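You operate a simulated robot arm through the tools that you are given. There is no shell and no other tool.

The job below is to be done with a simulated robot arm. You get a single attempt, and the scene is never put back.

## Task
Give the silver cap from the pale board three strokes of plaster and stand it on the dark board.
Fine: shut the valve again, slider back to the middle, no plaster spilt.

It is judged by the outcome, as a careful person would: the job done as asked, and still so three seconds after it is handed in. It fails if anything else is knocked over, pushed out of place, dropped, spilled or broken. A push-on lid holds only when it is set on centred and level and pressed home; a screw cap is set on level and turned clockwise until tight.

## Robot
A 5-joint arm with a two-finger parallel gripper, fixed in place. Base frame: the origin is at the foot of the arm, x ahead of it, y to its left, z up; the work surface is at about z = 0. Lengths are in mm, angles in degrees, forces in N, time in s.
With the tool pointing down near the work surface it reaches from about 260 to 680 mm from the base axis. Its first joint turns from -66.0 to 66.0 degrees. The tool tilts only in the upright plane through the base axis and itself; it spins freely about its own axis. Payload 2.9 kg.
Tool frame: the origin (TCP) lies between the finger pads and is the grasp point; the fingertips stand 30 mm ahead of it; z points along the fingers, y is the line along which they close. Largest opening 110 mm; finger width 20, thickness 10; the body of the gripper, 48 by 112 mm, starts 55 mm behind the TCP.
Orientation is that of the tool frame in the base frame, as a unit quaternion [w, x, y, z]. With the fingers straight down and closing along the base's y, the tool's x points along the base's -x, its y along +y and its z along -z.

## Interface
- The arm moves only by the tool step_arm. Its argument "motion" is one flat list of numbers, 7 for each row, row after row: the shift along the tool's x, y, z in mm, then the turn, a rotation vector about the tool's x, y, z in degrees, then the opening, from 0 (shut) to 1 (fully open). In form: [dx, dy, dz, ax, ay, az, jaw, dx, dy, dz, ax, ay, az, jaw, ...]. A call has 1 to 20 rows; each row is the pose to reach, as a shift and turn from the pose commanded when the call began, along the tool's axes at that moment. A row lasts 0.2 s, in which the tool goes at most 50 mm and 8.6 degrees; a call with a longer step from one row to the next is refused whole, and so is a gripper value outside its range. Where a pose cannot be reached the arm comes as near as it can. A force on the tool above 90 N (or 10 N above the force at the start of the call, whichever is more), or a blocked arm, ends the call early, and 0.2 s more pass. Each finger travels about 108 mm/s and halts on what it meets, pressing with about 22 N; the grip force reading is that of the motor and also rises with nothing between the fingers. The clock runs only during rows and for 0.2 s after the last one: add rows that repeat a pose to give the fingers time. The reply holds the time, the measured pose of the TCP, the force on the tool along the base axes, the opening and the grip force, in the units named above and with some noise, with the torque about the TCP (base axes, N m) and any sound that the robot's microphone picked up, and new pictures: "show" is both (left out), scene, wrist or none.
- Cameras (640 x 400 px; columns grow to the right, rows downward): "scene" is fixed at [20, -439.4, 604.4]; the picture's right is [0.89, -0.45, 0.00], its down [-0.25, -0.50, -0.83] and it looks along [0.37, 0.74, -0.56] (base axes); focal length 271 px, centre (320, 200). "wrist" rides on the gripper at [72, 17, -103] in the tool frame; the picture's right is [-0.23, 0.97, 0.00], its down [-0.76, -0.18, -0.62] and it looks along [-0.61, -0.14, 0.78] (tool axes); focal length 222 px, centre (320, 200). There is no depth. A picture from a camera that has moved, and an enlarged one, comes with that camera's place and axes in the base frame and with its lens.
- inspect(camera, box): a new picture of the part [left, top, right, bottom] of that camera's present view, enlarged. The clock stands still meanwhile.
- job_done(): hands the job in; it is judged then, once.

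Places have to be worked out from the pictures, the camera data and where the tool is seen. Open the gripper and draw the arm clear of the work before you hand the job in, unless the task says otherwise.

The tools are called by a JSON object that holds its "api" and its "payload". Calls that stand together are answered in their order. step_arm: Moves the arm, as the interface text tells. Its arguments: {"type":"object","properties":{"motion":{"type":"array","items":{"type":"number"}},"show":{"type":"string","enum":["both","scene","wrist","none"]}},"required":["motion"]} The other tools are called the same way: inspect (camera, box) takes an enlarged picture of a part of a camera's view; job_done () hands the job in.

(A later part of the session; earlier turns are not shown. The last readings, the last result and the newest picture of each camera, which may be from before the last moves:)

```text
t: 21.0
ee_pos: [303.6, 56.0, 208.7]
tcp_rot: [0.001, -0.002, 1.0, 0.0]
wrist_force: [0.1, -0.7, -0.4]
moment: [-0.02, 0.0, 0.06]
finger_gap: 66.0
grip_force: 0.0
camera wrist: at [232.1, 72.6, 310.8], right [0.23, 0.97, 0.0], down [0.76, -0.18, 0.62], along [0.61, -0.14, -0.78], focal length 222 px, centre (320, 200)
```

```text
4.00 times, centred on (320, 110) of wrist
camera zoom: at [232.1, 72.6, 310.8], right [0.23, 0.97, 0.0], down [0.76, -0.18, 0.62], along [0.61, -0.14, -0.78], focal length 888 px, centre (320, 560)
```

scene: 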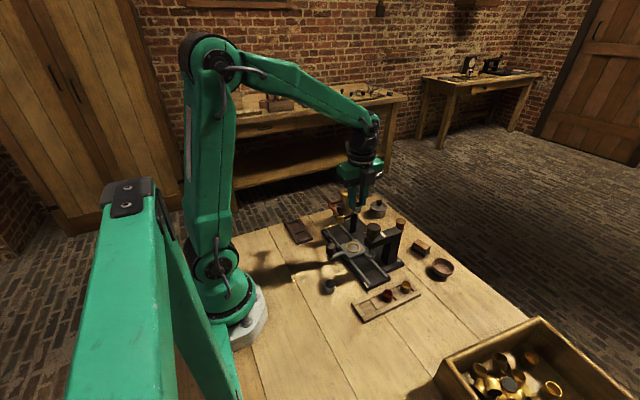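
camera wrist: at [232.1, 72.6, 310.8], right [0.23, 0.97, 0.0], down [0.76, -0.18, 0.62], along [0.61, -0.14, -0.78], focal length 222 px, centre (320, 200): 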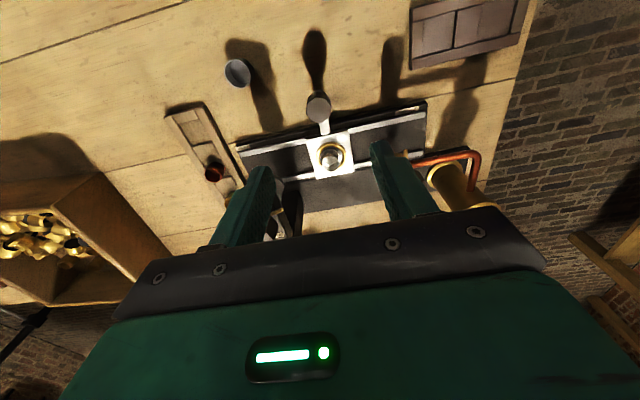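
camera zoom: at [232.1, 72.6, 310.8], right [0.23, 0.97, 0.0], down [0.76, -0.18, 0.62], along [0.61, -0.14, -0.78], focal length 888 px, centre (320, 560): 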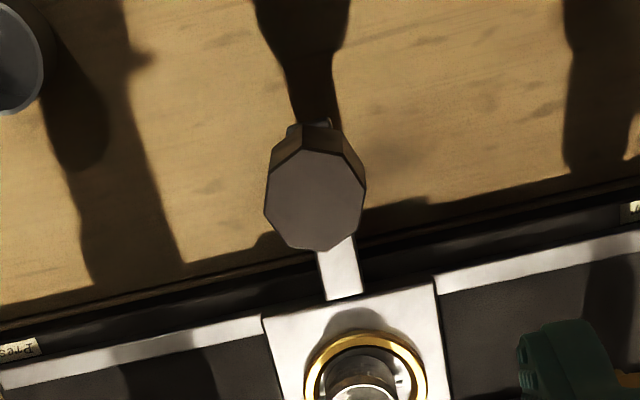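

The knob is right under the tool axis. I descend so the fingertips reach about z = 40 beside the knob, then close on it.

{"api": "step_arm", "payload": {"motion": [-0.8, -0.8, 40, 0, 0, 0, 0.6, -0.8, -0.8, 80, 0, 0, 0, 0.6, -0.8, -0.8, 115, 0, 0, 0, 0.6, -0.8, -0.8, 138, 0, 0, 0, 0.6, -0.8, -0.8, 138, 0, 0, 0, 0.45, -0.8, -0.8, 138, 0, 0, 0, 0.3, -0.8, -0.8, 138, 0, 0, 0, 0.2, -0.8, -0.8, 138, 0, 0, 0, 0.2, -0.8, -0.8, 138, 0, 0, 0, 0.2], "show": "none"}}

{"api": "inspect", "payload": {"camera": "scene", "box": [310, 180, 420, 260]}}

{"api": "inspect", "payload": {"camera": "wrist", "box": [200, 80, 440, 230]}}

```text
t: 23.0
ee_pos: [304.1, 55.4, 71.0]
tcp_rot: [0.0, 0.0, 1.0, 0.001]
wrist_force: [4.4, -1.0, -15.5]
moment: [-0.4, -0.42, 0.0]
finger_gap: 27.8
grip_force: 45.2
```

```text
5.00 times, centred on (365, 220) of scene
camera zoom: at [20.0, -439.4, 604.4], right [0.89, -0.45, 0.0], down [-0.25, -0.5, -0.83], along [0.37, 0.74, -0.56], focal length 1353 px, centre (95, 100)
```

zoom: 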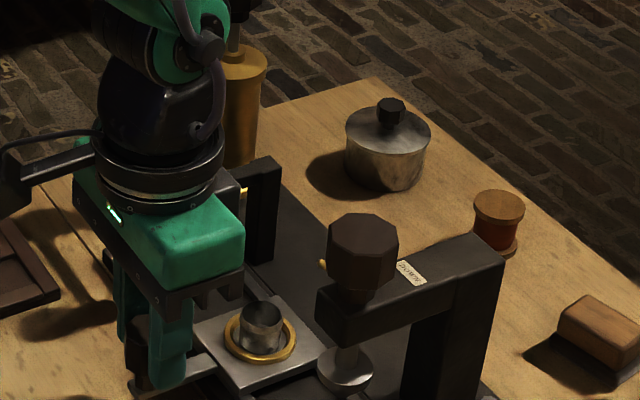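

```text
2.67 times, centred on (320, 155) of wrist
camera zoom: at [232.3, 72.3, 173.4], right [0.23, 0.97, 0.0], down [0.76, -0.18, 0.62], along [0.61, -0.14, -0.78], focal length 592 px, centre (320, 320)
```

zoom: 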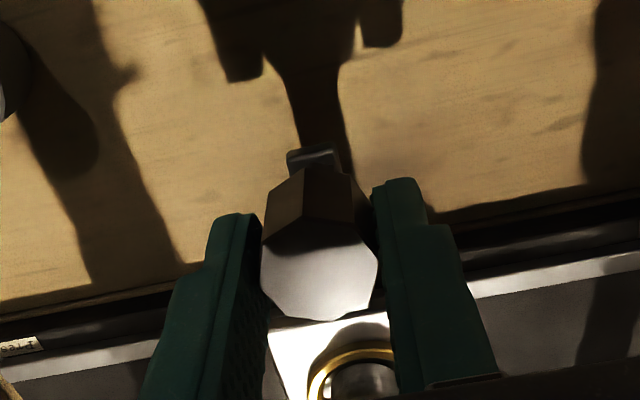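

The knob is gripped (gap 27.8 mm). I slide the carriage slowly toward the plaster tap by 68 mm and check forces and alignment.

{"api": "step_arm", "payload": {"motion": [0, 2, 0, 0, 0, 0, 0.2, 0, 6, 0, 0, 0, 0, 0.2, 0, 11, 0, 0, 0, 0, 0.2, 0, 16, 0, 0, 0, 0, 0.2, 0, 21, 0, 0, 0, 0, 0.2, 0, 26, 0, 0, 0, 0, 0.2, 0, 31, 0, 0, 0, 0, 0.2, 0, 36, 0, 0, 0, 0, 0.2, 0, 41, 0, 0, 0, 0, 0.2, 0, 46, 0, 0, 0, 0, 0.2, 0, 51, 0, 0, 0, 0, 0.2, 0, 56, 0, 0, 0, 0, 0.2, 0, 61, 0, 0, 0, 0, 0.2, 0, 65, 0, 0, 0, 0, 0.2, 0, 68, 0, 0, 0, 0, 0.2, 0, 68, 0, 0, 0, 0, 0.2], "show": "none"}}

{"api": "inspect", "payload": {"camera": "scene", "box": [310, 180, 400, 240]}}

{"api": "inspect", "payload": {"camera": "wrist", "box": [200, 100, 440, 250]}}

```text
t: 26.4
ee_pos: [304.8, 122.3, 69.8]
tcp_rot: [0.0, 0.0, 1.0, 0.001]
wrist_force: [-7.5, 1.7, -1.2]
moment: [0.35, 1.4, 0.04]
finger_gap: 27.3
grip_force: 44.6
```

```text
6.67 times, centred on (355, 210) of scene
camera zoom: at [20.0, -439.4, 604.4], right [0.89, -0.45, 0.0], down [-0.25, -0.5, -0.83], along [0.37, 0.74, -0.56], focal length 1805 px, centre (87, 133)
```

zoom: 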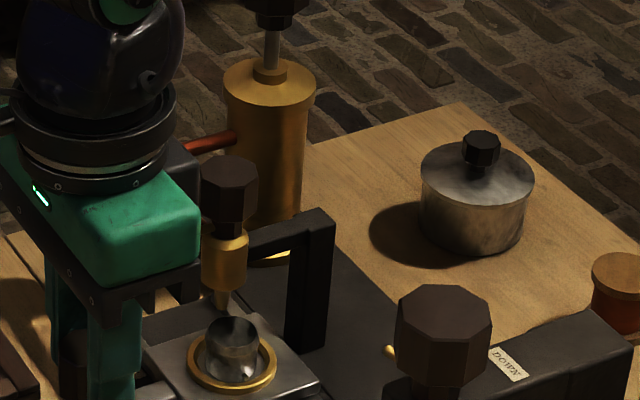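

```text
2.67 times, centred on (320, 175) of wrist
camera zoom: at [233.0, 140.1, 173.0], right [0.23, 0.97, 0.0], down [0.76, -0.18, 0.62], along [0.61, -0.14, -0.78], focal length 592 px, centre (320, 267)
```

zoom: 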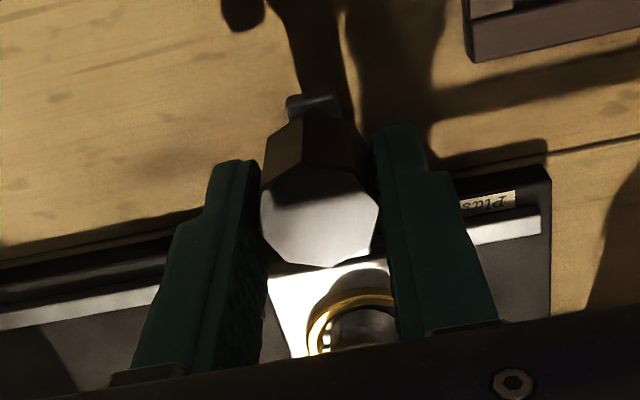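

The carriage has moved with the cap upright; about 9 mm or more remains to be under the nozzle. I go 8 mm more in small steps.

{"api": "step_arm", "payload": {"motion": [0, 2, 0, 0, 0, 0, 0.2, 0, 4, 0, 0, 0, 0, 0.2, 0, 6, 0, 0, 0, 0, 0.2, 0, 8, 0, 0, 0, 0, 0.2, 0, 8, 0, 0, 0, 0, 0.2], "show": "none"}}

{"api": "inspect", "payload": {"camera": "scene", "box": [325, 200, 375, 235]}}

```text
t: 27.6
ee_pos: [305.0, 132.0, 70.0]
tcp_rot: [0.0, -0.001, 1.0, 0.0]
wrist_force: [1.2, -1.0, -29.9]
moment: [0.38, -0.47, -0.02]
finger_gap: 27.4
grip_force: 44.9
```

```text
11.43 times, centred on (350, 218) of scene
camera zoom: at [20.1, -439.4, 604.4], right [0.89, -0.45, 0.0], down [-0.25, -0.5, -0.83], along [0.37, 0.74, -0.56], focal length 3094 px, centre (-23, 0)
```

zoom: 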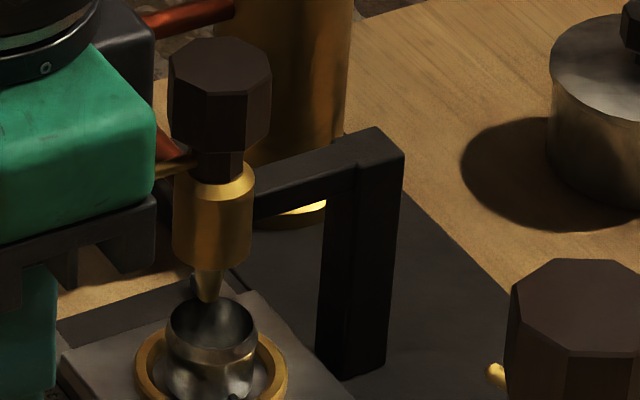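

The nozzle tip now hangs just over the cap's back rim, about 3 mm still to go. I push on 3.5 mm in 1 mm steps.

{"api": "step_arm", "payload": {"motion": [0, 1, 0, 0, 0, 0, 0.2, 0, 2, 0, 0, 0, 0, 0.2, 0, 3, 0, 0, 0, 0, 0.2, 0, 3.5, 0, 0, 0, 0, 0.2, 0, 3.5, 0, 0, 0, 0, 0.2], "show": "none"}}

{"api": "inspect", "payload": {"camera": "scene", "box": [325, 200, 375, 235]}}

```text
t: 28.8
ee_pos: [303.5, 135.5, 70.3]
tcp_rot: [-0.001, 0.0, 1.0, 0.0]
wrist_force: [-3.4, -6.5, -17.7]
moment: [0.4, -0.75, 0.01]
finger_gap: 27.5
grip_force: 45.0
```

```text
11.43 times, centred on (350, 218) of scene
camera zoom: at [20.0, -439.4, 604.4], right [0.89, -0.45, 0.0], down [-0.25, -0.5, -0.83], along [0.37, 0.74, -0.56], focal length 3094 px, centre (-23, 0)
```

zoom: 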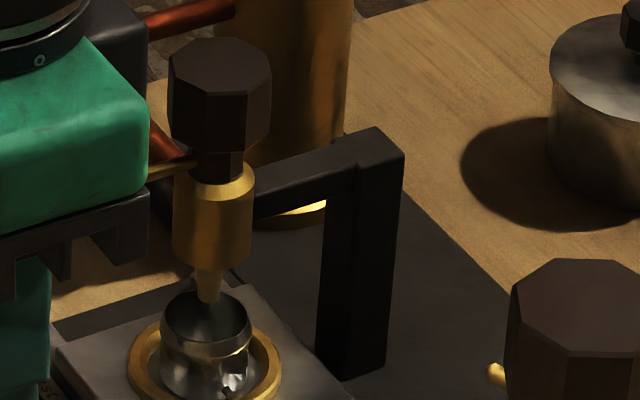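

The cap rim is now centred under the nozzle and a y-force of -6.5 N hints the end stop is reached. I release the knob, rise, and move above the tap knob to look at it.

{"api": "step_arm", "payload": {"motion": [0, 0, 0, 0, 0, 0, 0.3, 0, 0, 0, 0, 0, 0, 0.45, 0, 0, 0, 0, 0, 0, 0.5, 0, 0, -10, 0, 0, 0, 0.5, 0, 0, -50, 0, 0, 0, 0.5, 0, 0, -95, 0, 0, 0, 0.6, 0, 0, -140, 0, 0, 0, 0.6, 0, 0, -160, 0, 0, 0, 0.6, -40, -1, -160, 0, 0, 0, 0.6, -77, -1, -160, 0, 0, 0, 0.6, -77, -1, -160, 0, 0, 0, 0.6], "show": "none"}}

{"api": "inspect", "payload": {"camera": "wrist", "box": [240, 60, 400, 160]}}

{"api": "inspect", "payload": {"camera": "scene", "box": [310, 180, 400, 240]}}

```text
t: 31.2
ee_pos: [381.7, 136.6, 230.4]
tcp_rot: [0.0, 0.0, 1.0, 0.0]
wrist_force: [-0.1, 0.3, 0.8]
moment: [0.0, -0.01, 0.01]
finger_gap: 66.0
grip_force: 0.0
```

```text
4.00 times, centred on (320, 110) of wrist
camera zoom: at [310.0, 153.0, 333.5], right [0.23, 0.97, 0.0], down [0.76, -0.18, 0.62], along [0.61, -0.14, -0.78], focal length 888 px, centre (320, 560)
```

zoom: 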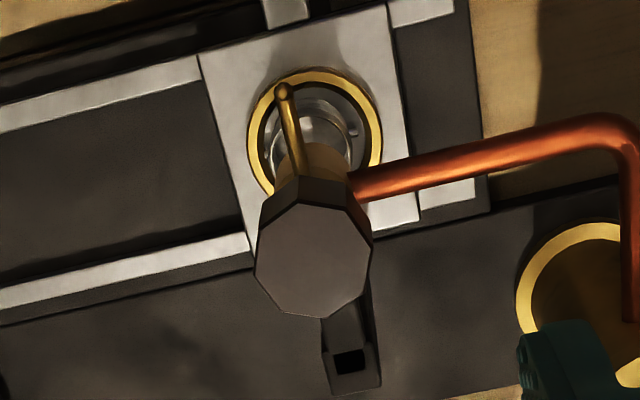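

```text
6.67 times, centred on (355, 210) of scene
camera zoom: at [20.0, -439.4, 604.4], right [0.89, -0.45, 0.0], down [-0.25, -0.5, -0.83], along [0.37, 0.74, -0.56], focal length 1805 px, centre (87, 133)
```

zoom: 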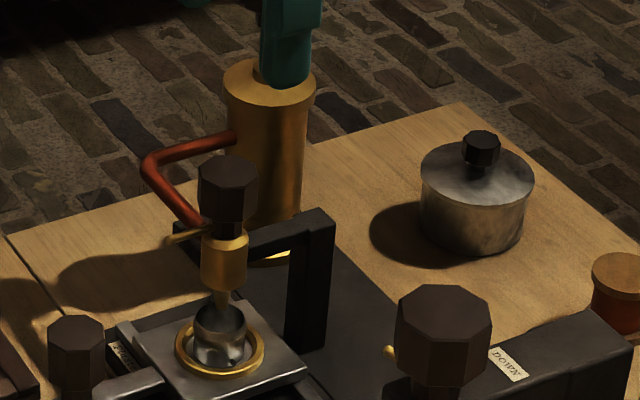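

The tap's octagonal knob centre is about 2 mm toward -y of the axis; its flats sit at ±22.5° from the lever, which points at the base, and the copper pipe blocks a clockwise swing, so opening should be counter-clockwise. I turn the gripper by 22.5° to match flats and drop closer to check centring.

{"api": "step_arm", "payload": {"motion": [-0.5, -0.8, 20, 0, 0, 7.5, 0.6, -1, -1.5, 40, 0, 0, 15, 0.6, -1, -1.5, 58, 0, 0, 22.5, 0.6, -1, -1.5, 58, 0, 0, 22.5, 0.6], "show": "none"}}

{"api": "inspect", "payload": {"camera": "wrist", "box": [240, 80, 400, 180]}}

{"api": "inspect", "payload": {"camera": "scene", "box": [310, 180, 400, 240]}}

```text
t: 32.2
ee_pos: [381.8, 133.3, 173.5]
tcp_rot: [0.0, 0.196, 0.981, 0.0]
wrist_force: [0.1, -0.2, 0.4]
moment: [0.0, 0.01, 0.01]
finger_gap: 66.0
grip_force: 0.1
```

```text
4.00 times, centred on (320, 130) of wrist
camera zoom: at [322.5, 175.9, 275.6], right [0.58, 0.81, 0.0], down [0.63, -0.46, 0.62], along [0.51, -0.36, -0.78], focal length 888 px, centre (320, 480)
```

zoom: 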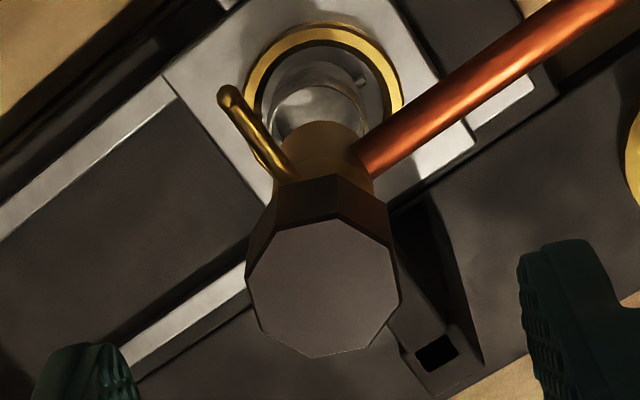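

```text
6.67 times, centred on (355, 210) of scene
camera zoom: at [20.0, -439.4, 604.4], right [0.89, -0.45, 0.0], down [-0.25, -0.5, -0.83], along [0.37, 0.74, -0.56], focal length 1805 px, centre (87, 133)
```

zoom: 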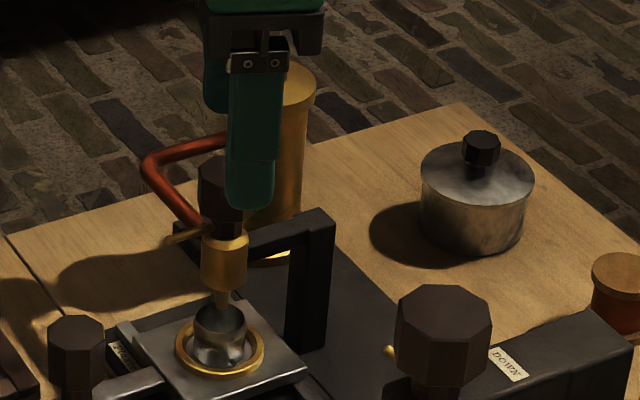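

The knob is within about 1.5 mm of the tool axis. I correct, descend to TCP z ≈ 139 so the tips are below the knob top but above the lever, and close on the flats.

{"api": "step_arm", "payload": {"motion": [-1.2, 0.7, 15, 0, 0, 0, 0.6, -1.2, 0.7, 30, 0, 0, 0, 0.55, -1.2, 0.7, 34, 0, 0, 0, 0.45, -1.2, 0.7, 34, 0, 0, 0, 0.35, -1.2, 0.7, 34, 0, 0, 0, 0.25, -1.2, 0.7, 34, 0, 0, 0, 0.23, -1.2, 0.7, 34, 0, 0, 0, 0.23], "show": "none"}}

{"api": "inspect", "payload": {"camera": "wrist", "box": [200, 80, 440, 230]}}

{"api": "inspect", "payload": {"camera": "scene", "box": [310, 180, 400, 240]}}

```text
t: 33.8
ee_pos: [382.6, 133.7, 139.6]
tcp_rot: [0.0, 0.195, 0.981, 0.0]
wrist_force: [3.8, 7.2, -2.6]
moment: [0.03, -0.09, -0.01]
finger_gap: 28.6
grip_force: 3.3
```

```text
2.67 times, centred on (320, 155) of wrist
camera zoom: at [323.8, 176.3, 241.9], right [0.58, 0.81, 0.0], down [0.64, -0.46, 0.62], along [0.51, -0.36, -0.78], focal length 592 px, centre (320, 320)
```

zoom: 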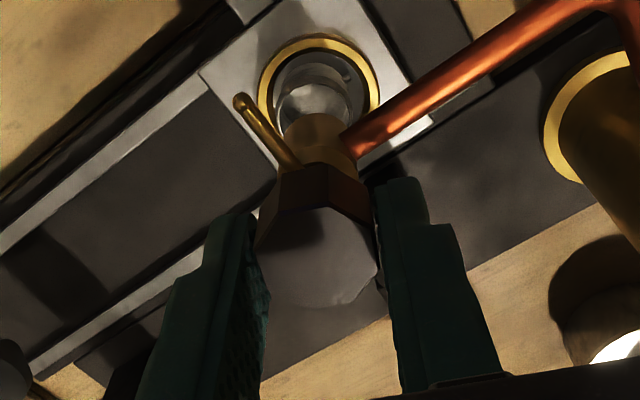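

```text
6.67 times, centred on (355, 210) of scene
camera zoom: at [20.0, -439.4, 604.4], right [0.89, -0.45, 0.0], down [-0.25, -0.5, -0.83], along [0.37, 0.74, -0.56], focal length 1805 px, centre (87, 133)
```

zoom: 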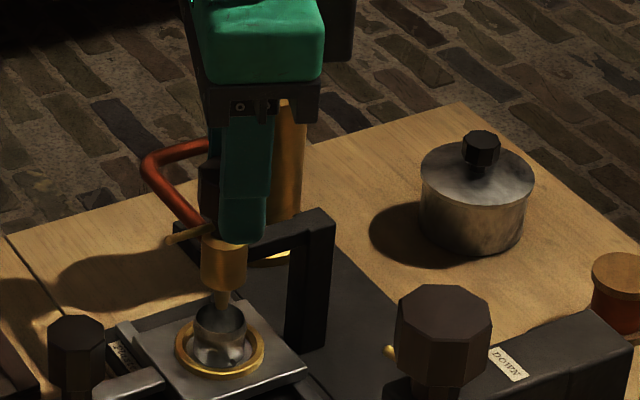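

One finger touches first, so I shift 0.6 mm toward +tool-y and close fully.

{"api": "step_arm", "payload": {"motion": [0, 0.6, 0, 0, 0, 0, 0.2, 0, 0.6, 0, 0, 0, 0, 0.18, 0, 0.6, 0, 0, 0, 0, 0.18], "show": "none"}}

```text
t: 34.6
ee_pos: [383.5, 133.0, 139.7]
tcp_rot: [-0.001, 0.196, 0.981, 0.0]
wrist_force: [-8.8, 4.0, 7.2]
moment: [-0.05, -0.55, -0.03]
finger_gap: 27.7
grip_force: 45.3
```

Firm grip now. I turn counter-clockwise seen from above by 24° to feel for resistance.

{"api": "step_arm", "payload": {"motion": [0, 0, 0, 0, 0, -6, 0.18, 0, 0, 0, 0, 0, -12, 0.18, 0, 0, 0, 0, 0, -18, 0.18, 0, 0, 0, 0, 0, -24, 0.18, 0, 0, 0, 0, 0, -24, 0.18], "show": "none"}}

{"api": "inspect", "payload": {"camera": "wrist", "box": [200, 80, 440, 230]}}

{"api": "inspect", "payload": {"camera": "scene", "box": [310, 180, 400, 240]}}

```text
t: 35.8
ee_pos: [385.5, 134.5, 138.7]
tcp_rot: [0.001, -0.015, 1.0, 0.0]
wrist_force: [7.8, 20.9, 2.2]
moment: [0.3, -0.13, -0.18]
finger_gap: 29.9
grip_force: 10.2
```

```text
2.67 times, centred on (320, 155) of wrist
camera zoom: at [312.4, 148.5, 241.4], right [0.2, 0.98, 0.0], down [0.76, -0.16, 0.63], along [0.61, -0.12, -0.78], focal length 592 px, centre (320, 320)
```

zoom: 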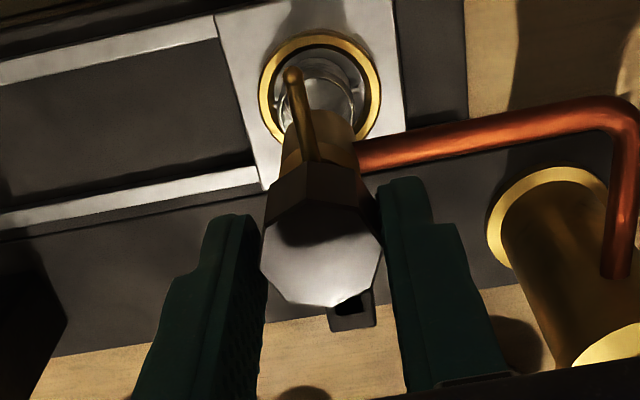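

```text
6.67 times, centred on (355, 210) of scene
camera zoom: at [20.0, -439.4, 604.4], right [0.89, -0.45, 0.0], down [-0.25, -0.5, -0.83], along [0.37, 0.74, -0.56], focal length 1805 px, centre (87, 133)
```

zoom: 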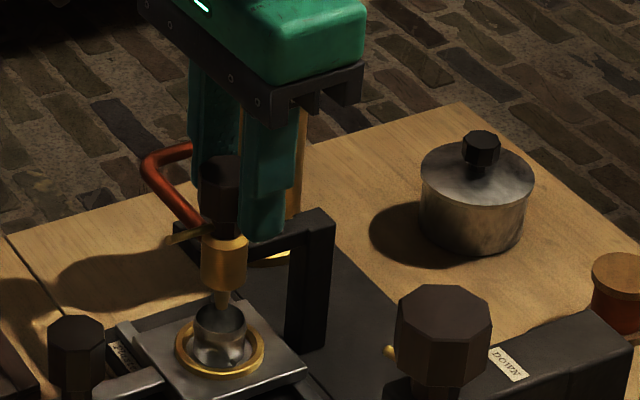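

The lever stayed put and the fingers rode onto the corners: that direction is at its stop. I turn back to the flats and try clockwise by 24°.

{"api": "step_arm", "payload": {"motion": [0, 0, 0, 0, 0, 8, 0.18, 0, 0, 0, 0, 0, 16, 0.18, 0, 0, 0, 0, 0, 24, 0.18, 0, 0, 0, 0, 0, 24, 0.18, 0, 0, 0, 0, 0, 30, 0.18, 0, 0, 0, 0, 0, 36, 0.18, 0, 0, 0, 0, 0, 42, 0.18, 0, 0, 0, 0, 0, 48, 0.18, 0, 0, 0, 0, 0, 48, 0.18], "show": "none"}}

{"api": "inspect", "payload": {"camera": "wrist", "box": [200, 80, 440, 230]}}

{"api": "inspect", "payload": {"camera": "scene", "box": [310, 180, 400, 240]}}

```text
t: 37.8
ee_pos: [383.3, 132.1, 138.3]
tcp_rot: [-0.001, 0.396, 0.918, -0.001]
wrist_force: [-2.7, -30.6, 18.2]
moment: [-0.15, -0.08, 0.1]
finger_gap: 27.8
grip_force: 45.4
```

```text
2.67 times, centred on (320, 155) of wrist
camera zoom: at [347.3, 195.7, 241.3], right [0.86, 0.5, 0.0], down [0.39, -0.68, 0.62], along [0.31, -0.54, -0.78], focal length 592 px, centre (320, 320)
```

zoom: 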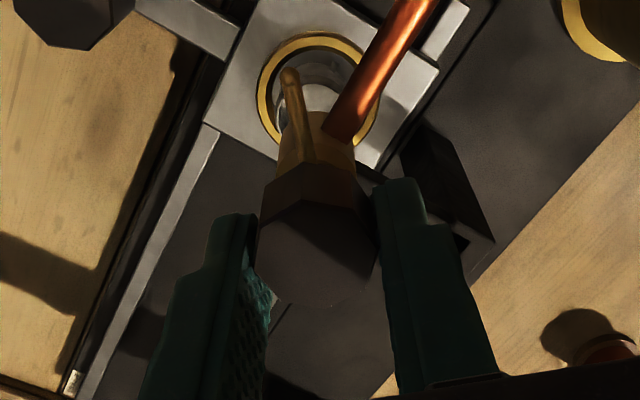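

```text
6.67 times, centred on (355, 210) of scene
camera zoom: at [19.8, -439.5, 604.3], right [0.89, -0.45, 0.0], down [-0.25, -0.5, -0.83], along [0.37, 0.74, -0.56], focal length 1805 px, centre (87, 133)
```

zoom: 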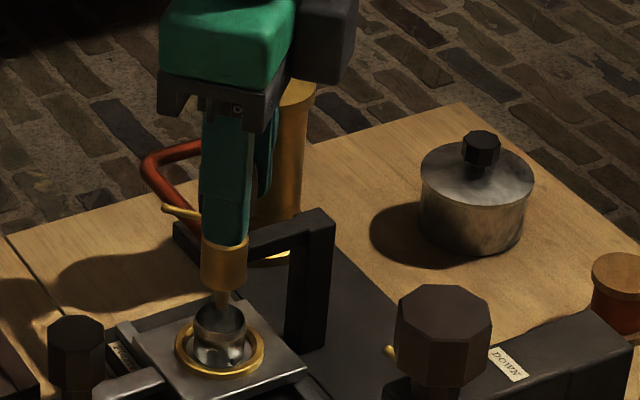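

The lever turned with the knob this time, so clockwise opens. There is a 30 N side force from slight misalignment; I ease 1 mm toward -y and keep turning another 30°.

{"api": "step_arm", "payload": {"motion": [-0.8, -0.7, 0, 0, 0, 0, 0.18, -0.8, -0.7, 0, 0, 0, 6, 0.18, -0.8, -0.7, 0, 0, 0, 12, 0.18, -0.8, -0.7, 0, 0, 0, 18, 0.18, -0.8, -0.7, 0, 0, 0, 24, 0.18, -0.8, -0.7, 0, 0, 0, 30, 0.18, -0.8, -0.7, 0, 0, 0, 30, 0.18], "show": "none"}}

{"api": "inspect", "payload": {"camera": "wrist", "box": [200, 80, 440, 230]}}

{"api": "inspect", "payload": {"camera": "scene", "box": [310, 180, 400, 240]}}

```text
t: 39.4
ee_pos: [381.1, 131.3, 138.3]
tcp_rot: [-0.002, 0.62, 0.785, -0.005]
wrist_force: [-30.2, -17.0, 18.6]
moment: [-0.13, -0.08, 0.09]
finger_gap: 27.7
grip_force: 45.0
```

```text
2.67 times, centred on (320, 155) of wrist
camera zoom: at [382.6, 206.5, 240.7], right [1.0, 0.01, -0.01], down [0.01, -0.78, 0.63], along [0.0, -0.63, -0.78], focal length 592 px, centre (320, 320)
```

zoom: 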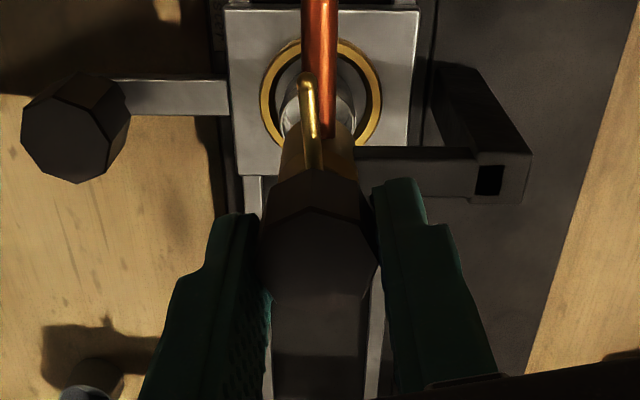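

```text
6.67 times, centred on (355, 210) of scene
camera zoom: at [19.9, -439.5, 604.4], right [0.89, -0.45, 0.0], down [-0.25, -0.5, -0.83], along [0.37, 0.74, -0.56], focal length 1805 px, centre (87, 133)
```

zoom: 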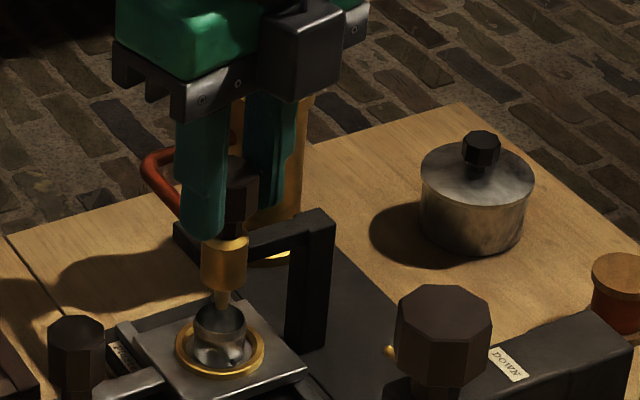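

Turned about 54° in total, moving freely. I relieve the side force (about 1 mm toward -tool-y) and continue 36° to the open stop.

{"api": "step_arm", "payload": {"motion": [-0.3, -1.1, 0, 0, 0, 0, 0.18, -0.3, -1.1, -0.5, 0, 0, 6, 0.18, -0.3, -1.1, -0.5, 0, 0, 12, 0.18, -0.3, -1.1, -0.5, 0, 0, 18, 0.18, -0.3, -1.1, -0.5, 0, 0, 24, 0.18, -0.3, -1.1, -0.5, 0, 0, 24, 0.18], "show": "none"}}

{"api": "inspect", "payload": {"camera": "wrist", "box": [200, 80, 440, 230]}}

{"api": "inspect", "payload": {"camera": "scene", "box": [310, 180, 400, 240]}}

```text
t: 40.8
ee_pos: [379.4, 130.6, 137.8]
tcp_rot: [-0.003, 0.769, 0.64, -0.006]
wrist_force: [-40.4, -3.3, 17.5]
moment: [0.39, -0.18, 0.68]
finger_gap: 27.5
grip_force: 45.2
```

```text
2.67 times, centred on (320, 155) of wrist
camera zoom: at [411.6, 199.3, 240.4], right [0.92, -0.4, -0.01], down [-0.31, -0.71, 0.63], along [-0.26, -0.57, -0.78], focal length 592 px, centre (320, 320)
```

zoom: 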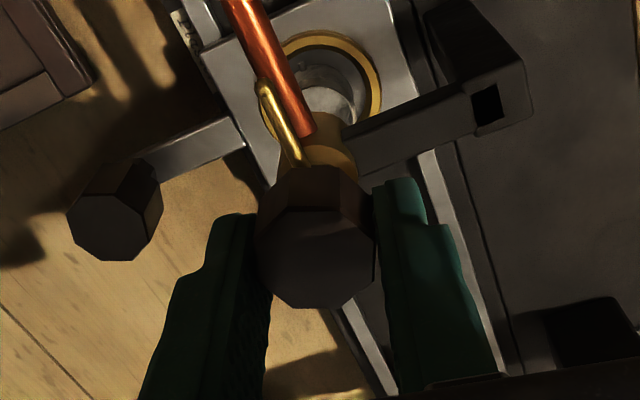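

```text
6.67 times, centred on (355, 210) of scene
camera zoom: at [19.8, -439.5, 604.4], right [0.89, -0.45, 0.0], down [-0.25, -0.5, -0.83], along [0.37, 0.74, -0.56], focal length 1805 px, centre (87, 133)
```

zoom: 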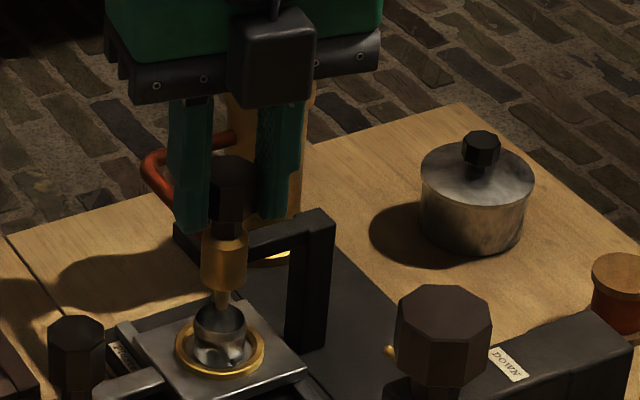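

Lever is now parallel to the pipe after 78°, and the torque has risen to 0.68 N m, so the stop is near. The side forces fit the knob axis being ~3.5 mm off along tool-x, so I relieve that and see whether the torque remains.

{"api": "step_arm", "payload": {"motion": [-0.6, -1.3, 0, 0, 0, 0, 0.18, -1.2, -2.6, 0, 0, 0, 0, 0.18, -1.2, -2.6, 0, 0, 0, 0, 0.18], "show": "none"}}

```text
t: 41.6
ee_pos: [379.3, 131.2, 138.3]
tcp_rot: [-0.001, 0.768, 0.64, -0.003]
wrist_force: [-26.6, 5.5, 6.7]
moment: [-0.77, 0.43, 0.21]
finger_gap: 27.4
grip_force: 45.1
```

Torque dropped to 0.2 N m, so it was mostly side load. I turn another 8° while relieving further, to find the true stop.

{"api": "step_arm", "payload": {"motion": [0.3, -1.5, 0, 0, 0, 4, 0.18, 0.3, -1.5, 0, 0, 0, 8, 0.18, 0.3, -1.5, 0, 0, 0, 8, 0.18], "show": "none"}}

{"api": "inspect", "payload": {"camera": "wrist", "box": [200, 80, 440, 230]}}

```text
t: 42.4
ee_pos: [378.8, 132.1, 139.1]
tcp_rot: [-0.001, 0.812, 0.583, 0.0]
wrist_force: [-13.1, -4.8, 1.3]
moment: [-0.42, 0.33, 0.59]
finger_gap: 27.5
grip_force: 45.4
```

```text
2.67 times, centred on (320, 155) of wrist
camera zoom: at [419.1, 194.4, 241.1], right [0.85, -0.53, 0.0], down [-0.41, -0.66, 0.62], along [-0.33, -0.53, -0.78], focal length 592 px, centre (320, 320)
```

zoom: 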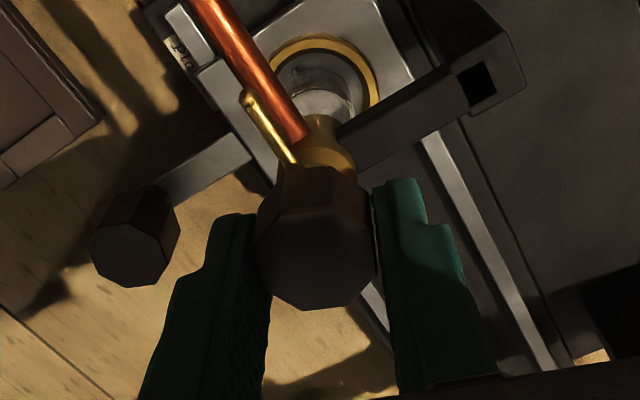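

Side force is small and torque is 0.6 N m while the knob no longer follows: the valve is at its open stop with the lever parallel to the pipe. I release, rise, and go above the pump knob near (456, 218), spinning back to neutral.

{"api": "step_arm", "payload": {"motion": [0, 0, 0, 0, 0, 0, 0.3, 0, 0, 0, 0, 0, 0, 0.45, 0, 0, 0, 0, 0, 0, 0.5, 0, 0, -15, 0, 0, 0, 0.5, 0, 0, -60, 0, 0, 0, 0.5, 0, 0, -108, 0, 0, 0, 0.5, 8.8, 3.9, -110, 0, 0, -8.4, 0.5, 17.6, 7.8, -110, 0, 0, -16.8, 0.5, 26.4, 11.7, -110, 0, 0, -25.2, 0.5, 35.2, 15.6, -110, 0, 0, -33.6, 0.5, 44, 19.5, -110, 0, 0, -42, 0.5, 52.8, 23.4, -110, 0, 0, -50.4, 0.5, 61.6, 27.3, -110, 0, 0, -58.8, 0.5, 70.4, 31.2, -110, 0, 0, -67.2, 0.5, 79.2, 35.1, -110, 0, 0, -75.6, 0.5, 88, 39, -110, 0, 0, -84, 0.5, 96.8, 42.9, -110, 0, 0, -92.4, 0.5, 105.5, 46.8, -110, 0, 0, -100.5, 0.5, 105.5, 46.8, -110, 0, 0, -108.5, 0.5, 105.5, 46.8, -110, 0, 0, -108.5, 0.5], "show": "both"}}

{"api": "inspect", "payload": {"camera": "wrist", "box": [240, 60, 400, 160]}}

{"api": "inspect", "payload": {"camera": "scene", "box": [310, 170, 400, 240]}}

```text
t: 46.6
ee_pos: [456.1, 218.0, 249.6]
tcp_rot: [0.0, -0.002, 1.0, 0.001]
wrist_force: [0.7, -0.5, 0.3]
moment: [-0.03, 0.0, 0.0]
finger_gap: 54.8
grip_force: 0.1
camera wrist: at [384.6, 233.5, 352.1], right [0.23, 0.97, 0.0], down [0.76, -0.18, 0.62], along [0.61, -0.14, -0.78], focal length 222 px, centre (320, 200)
```

scene: 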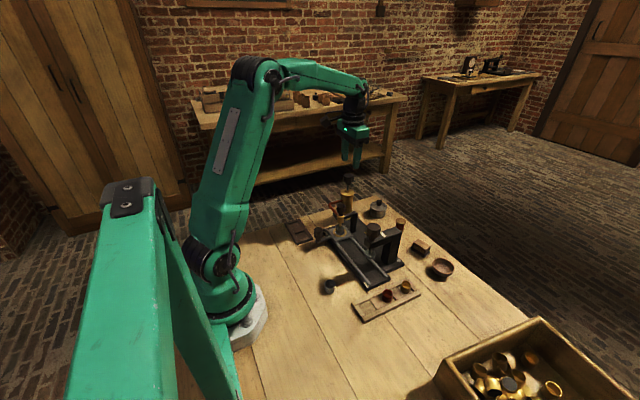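
wrist: 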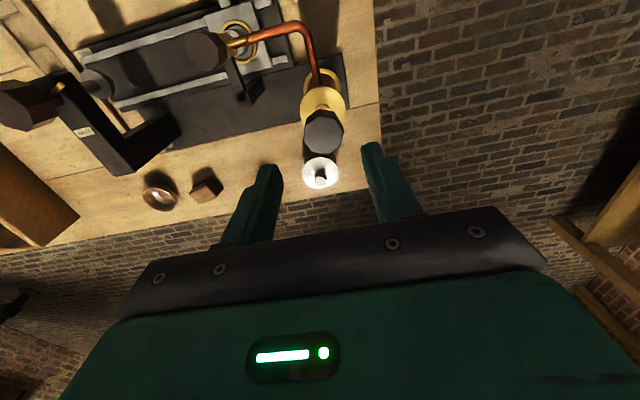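

```text
4.00 times, centred on (320, 110) of wrist
camera zoom: at [384.6, 233.5, 352.1], right [0.23, 0.97, 0.0], down [0.76, -0.18, 0.62], along [0.61, -0.14, -0.78], focal length 888 px, centre (320, 560)
```

zoom: 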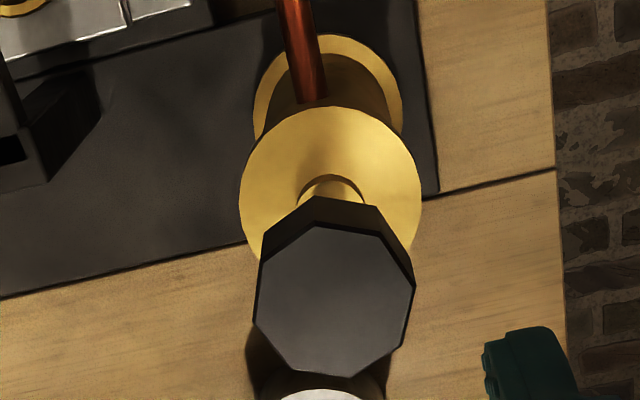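

```text
5.71 times, centred on (355, 205) of scene
camera zoom: at [20.0, -439.4, 604.4], right [0.89, -0.45, 0.0], down [-0.25, -0.5, -0.83], along [0.37, 0.74, -0.56], focal length 1547 px, centre (120, 171)
```

zoom: 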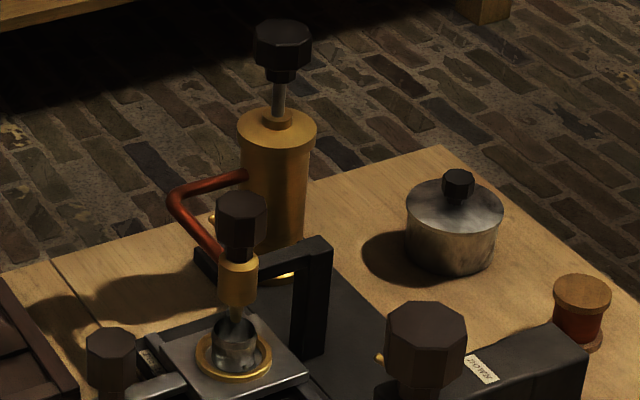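

The valve lever now lies behind over the pipe, i.e. open. The pump knob's top triangulates to (457.5, 219.8, 170). I close the fingers and come to a few mm above it.

{"api": "step_arm", "payload": {"motion": [-1.5, 1.8, 0, 0, 0, 0, 0.3, -1.5, 1.8, 0, 0, 0, 0, 0.1, -1.5, 1.8, 0, 0, 0, 0, 0, -1.5, 1.8, 0, 0, 0, 0, 0, -1.5, 1.8, 20, 0, 0, 0, 0, -1.5, 1.8, 38, 0, 0, 0, 0, -1.5, 1.8, 44, 0, 0, 0, 0, -1.5, 1.8, 44, 0, 0, 0, 0], "show": "none"}}

{"api": "inspect", "payload": {"camera": "wrist", "box": [240, 100, 400, 200]}}

{"api": "inspect", "payload": {"camera": "scene", "box": [320, 150, 400, 240]}}

```text
t: 48.4
ee_pos: [459.4, 218.4, 205.3]
tcp_rot: [-0.001, 0.0, 1.0, 0.0]
wrist_force: [0.5, -0.1, 0.8]
moment: [0.01, -0.03, -0.03]
finger_gap: 0.1
grip_force: 21.9
```

```text
4.00 times, centred on (320, 150) of wrist
camera zoom: at [387.1, 235.1, 307.7], right [0.23, 0.97, 0.0], down [0.76, -0.18, 0.62], along [0.61, -0.14, -0.78], focal length 888 px, centre (320, 400)
```

zoom: 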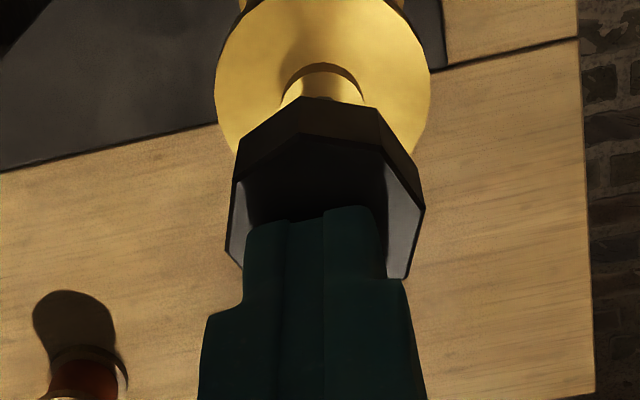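

```text
4.44 times, centred on (360, 195) of scene
camera zoom: at [20.0, -439.4, 604.4], right [0.89, -0.45, 0.0], down [-0.25, -0.5, -0.83], along [0.37, 0.74, -0.56], focal length 1203 px, centre (142, 222)
```

zoom: 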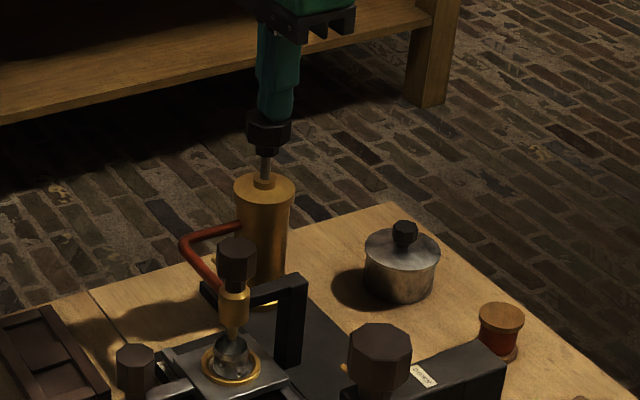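

The tips are within about 1.5 mm of the knob's centre. I correct and press down gently about 15 mm to feel where the contact and resistance are.

{"api": "step_arm", "payload": {"motion": [1.3, 1, 2, 0, 0, 0, 0, 1.3, 1, 5, 0, 0, 0, 0, 1.3, 1, 8, 0, 0, 0, 0, 1.3, 1, 8, 0, 0, 0, 0], "show": "none"}}

{"api": "inspect", "payload": {"camera": "scene", "box": [330, 160, 380, 220]}}

```text
t: 49.4
ee_pos: [458.2, 218.5, 198.0]
tcp_rot: [0.0, 0.001, 1.0, 0.0]
wrist_force: [0.7, 0.4, 3.3]
moment: [-0.01, -0.04, 0.0]
finger_gap: 0.0
grip_force: 22.2
```

```text
6.67 times, centred on (355, 190) of scene
camera zoom: at [20.0, -439.5, 604.4], right [0.89, -0.45, 0.0], down [-0.25, -0.5, -0.83], along [0.37, 0.74, -0.56], focal length 1805 px, centre (87, 267)
```

zoom: 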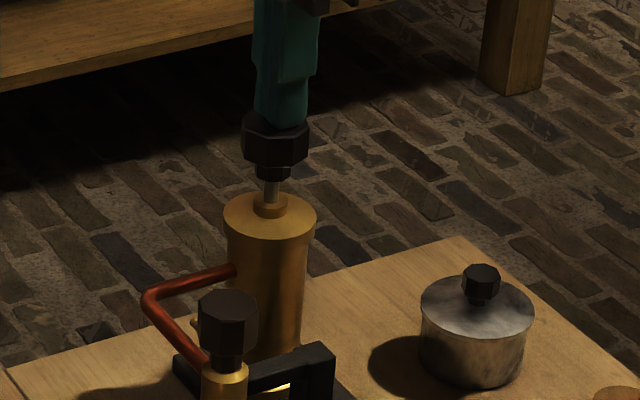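

Contact at about 3 N and the knob is sinking on a soft spring. I continue this first stroke down 10 mm more, checking the force.

{"api": "step_arm", "payload": {"motion": [0, 0, 2.5, 0, 0, 0, 0, 0, 0, 5, 0, 0, 0, 0, 0, 0, 7.5, 0, 0, 0, 0, 0, 0, 10, 0, 0, 0, 0, 0, 0, 10, 0, 0, 0, 0], "show": "none"}}

{"api": "inspect", "payload": {"camera": "scene", "box": [330, 160, 380, 220]}}

{"api": "inspect", "payload": {"camera": "scene", "box": [325, 200, 375, 235]}}

```text
t: 50.6
ee_pos: [456.4, 219.0, 189.4]
tcp_rot: [0.0, -0.001, 1.0, 0.0]
wrist_force: [0.2, -0.2, 6.1]
moment: [0.0, 0.03, 0.11]
finger_gap: 0.0
grip_force: 22.1
heard: click
```

```text
6.67 times, centred on (355, 190) of scene
camera zoom: at [19.9, -439.5, 604.4], right [0.89, -0.45, 0.0], down [-0.25, -0.5, -0.83], along [0.37, 0.74, -0.56], focal length 1805 px, centre (87, 267)
```

zoom: 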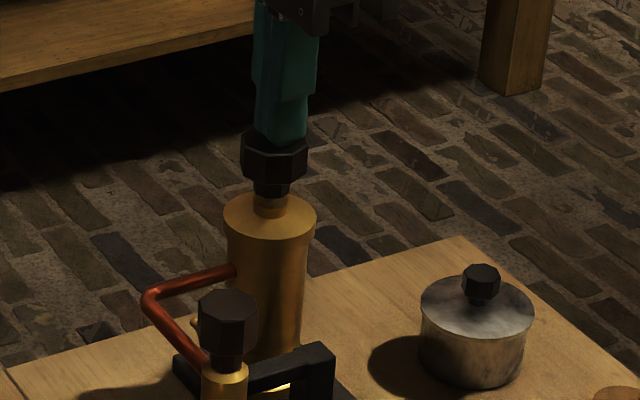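

```text
11.43 times, centred on (350, 218) of scene
camera zoom: at [19.9, -439.5, 604.4], right [0.89, -0.45, 0.0], down [-0.25, -0.5, -0.83], along [0.37, 0.74, -0.56], focal length 3094 px, centre (-23, 0)
```

zoom: 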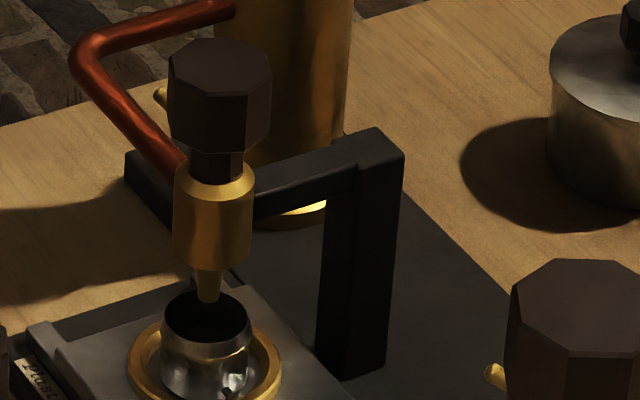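

A click was heard at the bottom at 6 N: stroke one. I rise fully so the spring brings the knob back, and check cap and knob.

{"api": "step_arm", "payload": {"motion": [0, 0, -5, 0, 0, 0, 0, 0, 0, -10, 0, 0, 0, 0, 0, 0, -15, 0, 0, 0, 0, 0, 0, -20, 0, 0, 0, 0, 0, 0, -20, 0, 0, 0, 0], "show": "none"}}

{"api": "inspect", "payload": {"camera": "scene", "box": [330, 160, 380, 220]}}

{"api": "inspect", "payload": {"camera": "scene", "box": [340, 215, 365, 235]}}

```text
t: 51.8
ee_pos: [457.5, 220.3, 206.2]
tcp_rot: [0.0, 0.001, 1.0, 0.0]
wrist_force: [0.3, -0.4, 0.4]
moment: [-0.01, 0.0, 0.0]
finger_gap: 0.3
grip_force: 22.0
```

```text
6.67 times, centred on (355, 190) of scene
camera zoom: at [20.0, -439.4, 604.4], right [0.89, -0.45, 0.0], down [-0.25, -0.5, -0.83], along [0.37, 0.74, -0.56], focal length 1805 px, centre (87, 267)
```

zoom: 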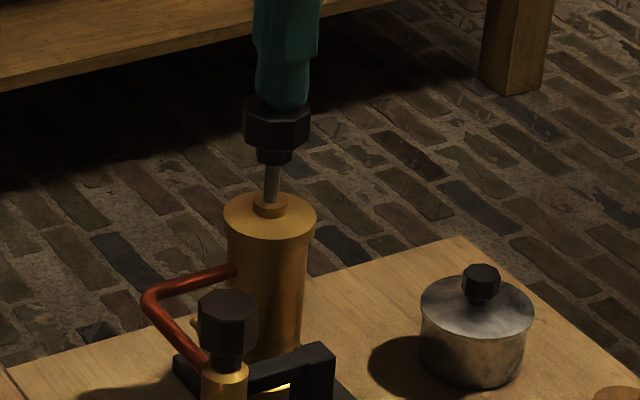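

```text
16.00 times, centred on (352, 225) of scene
camera zoom: at [20.0, -439.4, 604.4], right [0.89, -0.45, 0.0], down [-0.25, -0.5, -0.83], along [0.37, 0.74, -0.56], focal length 4331 px, centre (-200, -200)
```

zoom: 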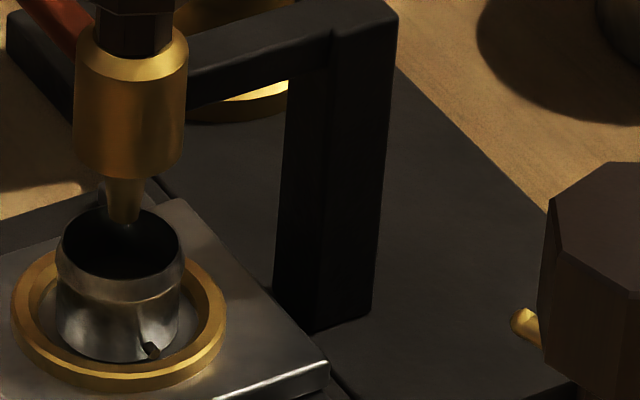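

The knob has sprung back fully and the cap still stands under the nozzle. I make stroke two with the same depth, then rise.

{"api": "step_arm", "payload": {"motion": [0, 0, 4, 0, 0, 0, 0, 0, 0, 8, 0, 0, 0, 0, 0, 0, 11, 0, 0, 0, 0, 0, 0, 14, 0, 0, 0, 0, 0, 0, 17, 0, 0, 0, 0, 0, 0, 20, 0, 0, 0, 0, 0, 0, 20.5, 0, 0, 0, 0], "show": "none"}}

{"api": "inspect", "payload": {"camera": "scene", "box": [340, 215, 365, 235]}}

```text
t: 53.4
ee_pos: [456.7, 220.9, 187.2]
tcp_rot: [0.001, 0.0, 1.0, 0.0]
wrist_force: [-2.8, 1.9, 9.3]
moment: [0.06, 0.09, -0.07]
finger_gap: 0.1
grip_force: 21.9
heard: click
```

```text
16.00 times, centred on (352, 225) of scene
camera zoom: at [19.9, -439.5, 604.4], right [0.89, -0.45, 0.0], down [-0.25, -0.5, -0.83], along [0.37, 0.74, -0.56], focal length 4331 px, centre (-200, -200)
```

zoom: 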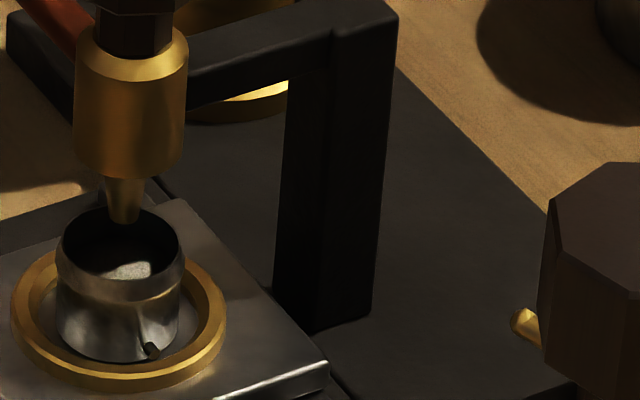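

Click two, and white plaster is now visible in the cap with none outside it. I rise to let the knob return and look at the level.

{"api": "step_arm", "payload": {"motion": [0, 0, -5, 0, 0, 0, 0, 0, 0, -10, 0, 0, 0, 0, 0, 0, -15, 0, 0, 0, 0, 0, 0, -20.5, 0, 0, 0, 0, 0, 0, -20.5, 0, 0, 0, 0, 0, 0, -20.5, 0, 0, 0, 0], "show": "none"}}

{"api": "inspect", "payload": {"camera": "scene", "box": [342, 220, 358, 232]}}

{"api": "inspect", "payload": {"camera": "scene", "box": [330, 160, 380, 220]}}

{"api": "inspect", "payload": {"camera": "wrist", "box": [120, 0, 320, 125]}}

```text
t: 54.8
ee_pos: [457.2, 218.9, 207.3]
tcp_rot: [0.0, 0.001, 1.0, 0.0]
wrist_force: [-0.3, -0.2, 1.0]
moment: [0.01, -0.01, -0.01]
finger_gap: 0.0
grip_force: 22.1
```

```text
16.00 times, centred on (350, 226) of scene
camera zoom: at [20.0, -439.4, 604.4], right [0.89, -0.45, 0.0], down [-0.25, -0.5, -0.83], along [0.37, 0.74, -0.56], focal length 4331 px, centre (-160, -216)
```

zoom: 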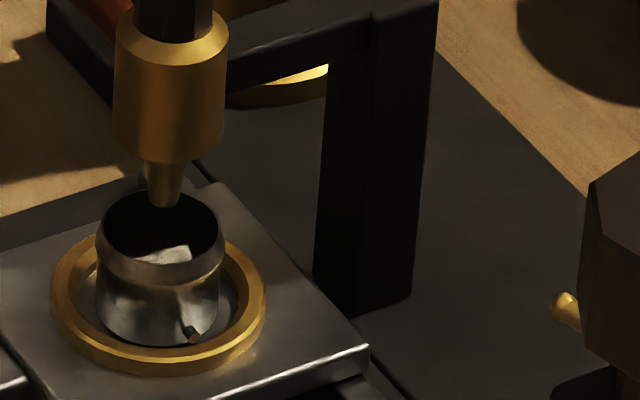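

```text
6.67 times, centred on (355, 190) of scene
camera zoom: at [20.0, -439.4, 604.4], right [0.89, -0.45, 0.0], down [-0.25, -0.5, -0.83], along [0.37, 0.74, -0.56], focal length 1805 px, centre (87, 267)
```

zoom: 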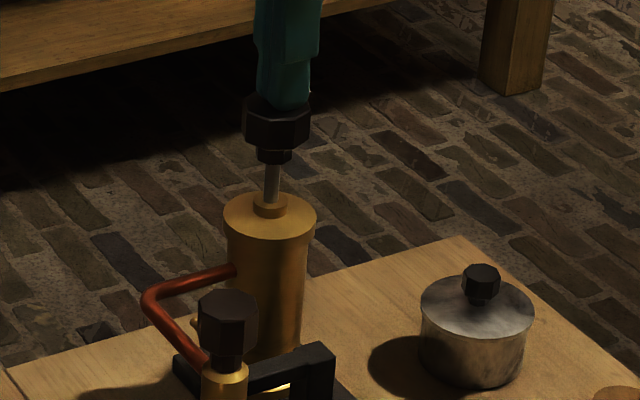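

```text
3.20 times, centred on (220, 62) of wrist
camera zoom: at [385.7, 236.0, 310.4], right [0.23, 0.97, 0.0], down [0.76, -0.18, 0.62], along [0.61, -0.14, -0.78], focal length 711 px, centre (640, 640)
```

zoom: 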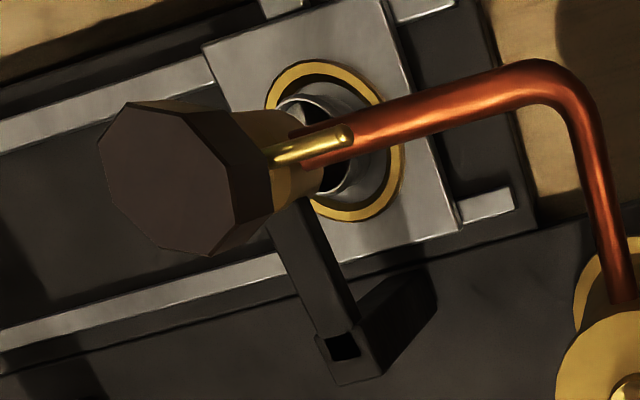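

The knob is back up, the valve lever is over the pipe, and nothing has spilled. Stroke three now, with the same motion, then back up.

{"api": "step_arm", "payload": {"motion": [0, 0, 4, 0, 0, 0, 0, 0, 0, 8, 0, 0, 0, 0, 0, 0, 11, 0, 0, 0, 0, 0, 0, 14, 0, 0, 0, 0, 0, 0, 17, 0, 0, 0, 0, 0, 0, 20, 0, 0, 0, 0, 0, 0, 20.5, 0, 0, 0, 0], "show": "none"}}

{"api": "inspect", "payload": {"camera": "scene", "box": [342, 220, 358, 232]}}

```text
t: 56.4
ee_pos: [457.1, 219.4, 187.7]
tcp_rot: [0.0, 0.0, 1.0, 0.0]
wrist_force: [-7.3, -0.4, 15.6]
moment: [-0.02, 0.25, 0.0]
finger_gap: 0.2
grip_force: 21.8
heard: click
```

```text
16.00 times, centred on (350, 226) of scene
camera zoom: at [19.9, -439.5, 604.4], right [0.89, -0.45, 0.0], down [-0.25, -0.5, -0.83], along [0.37, 0.74, -0.56], focal length 4331 px, centre (-160, -216)
```

zoom: 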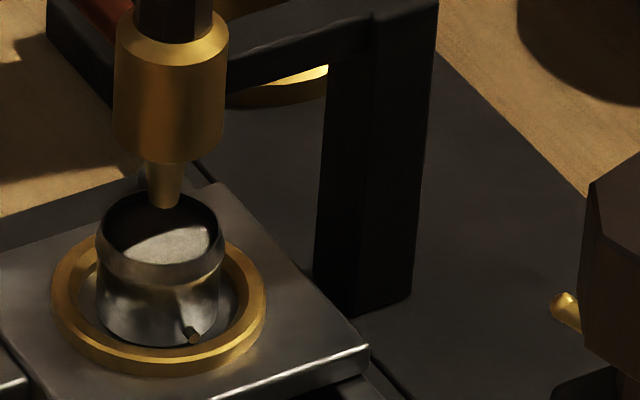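

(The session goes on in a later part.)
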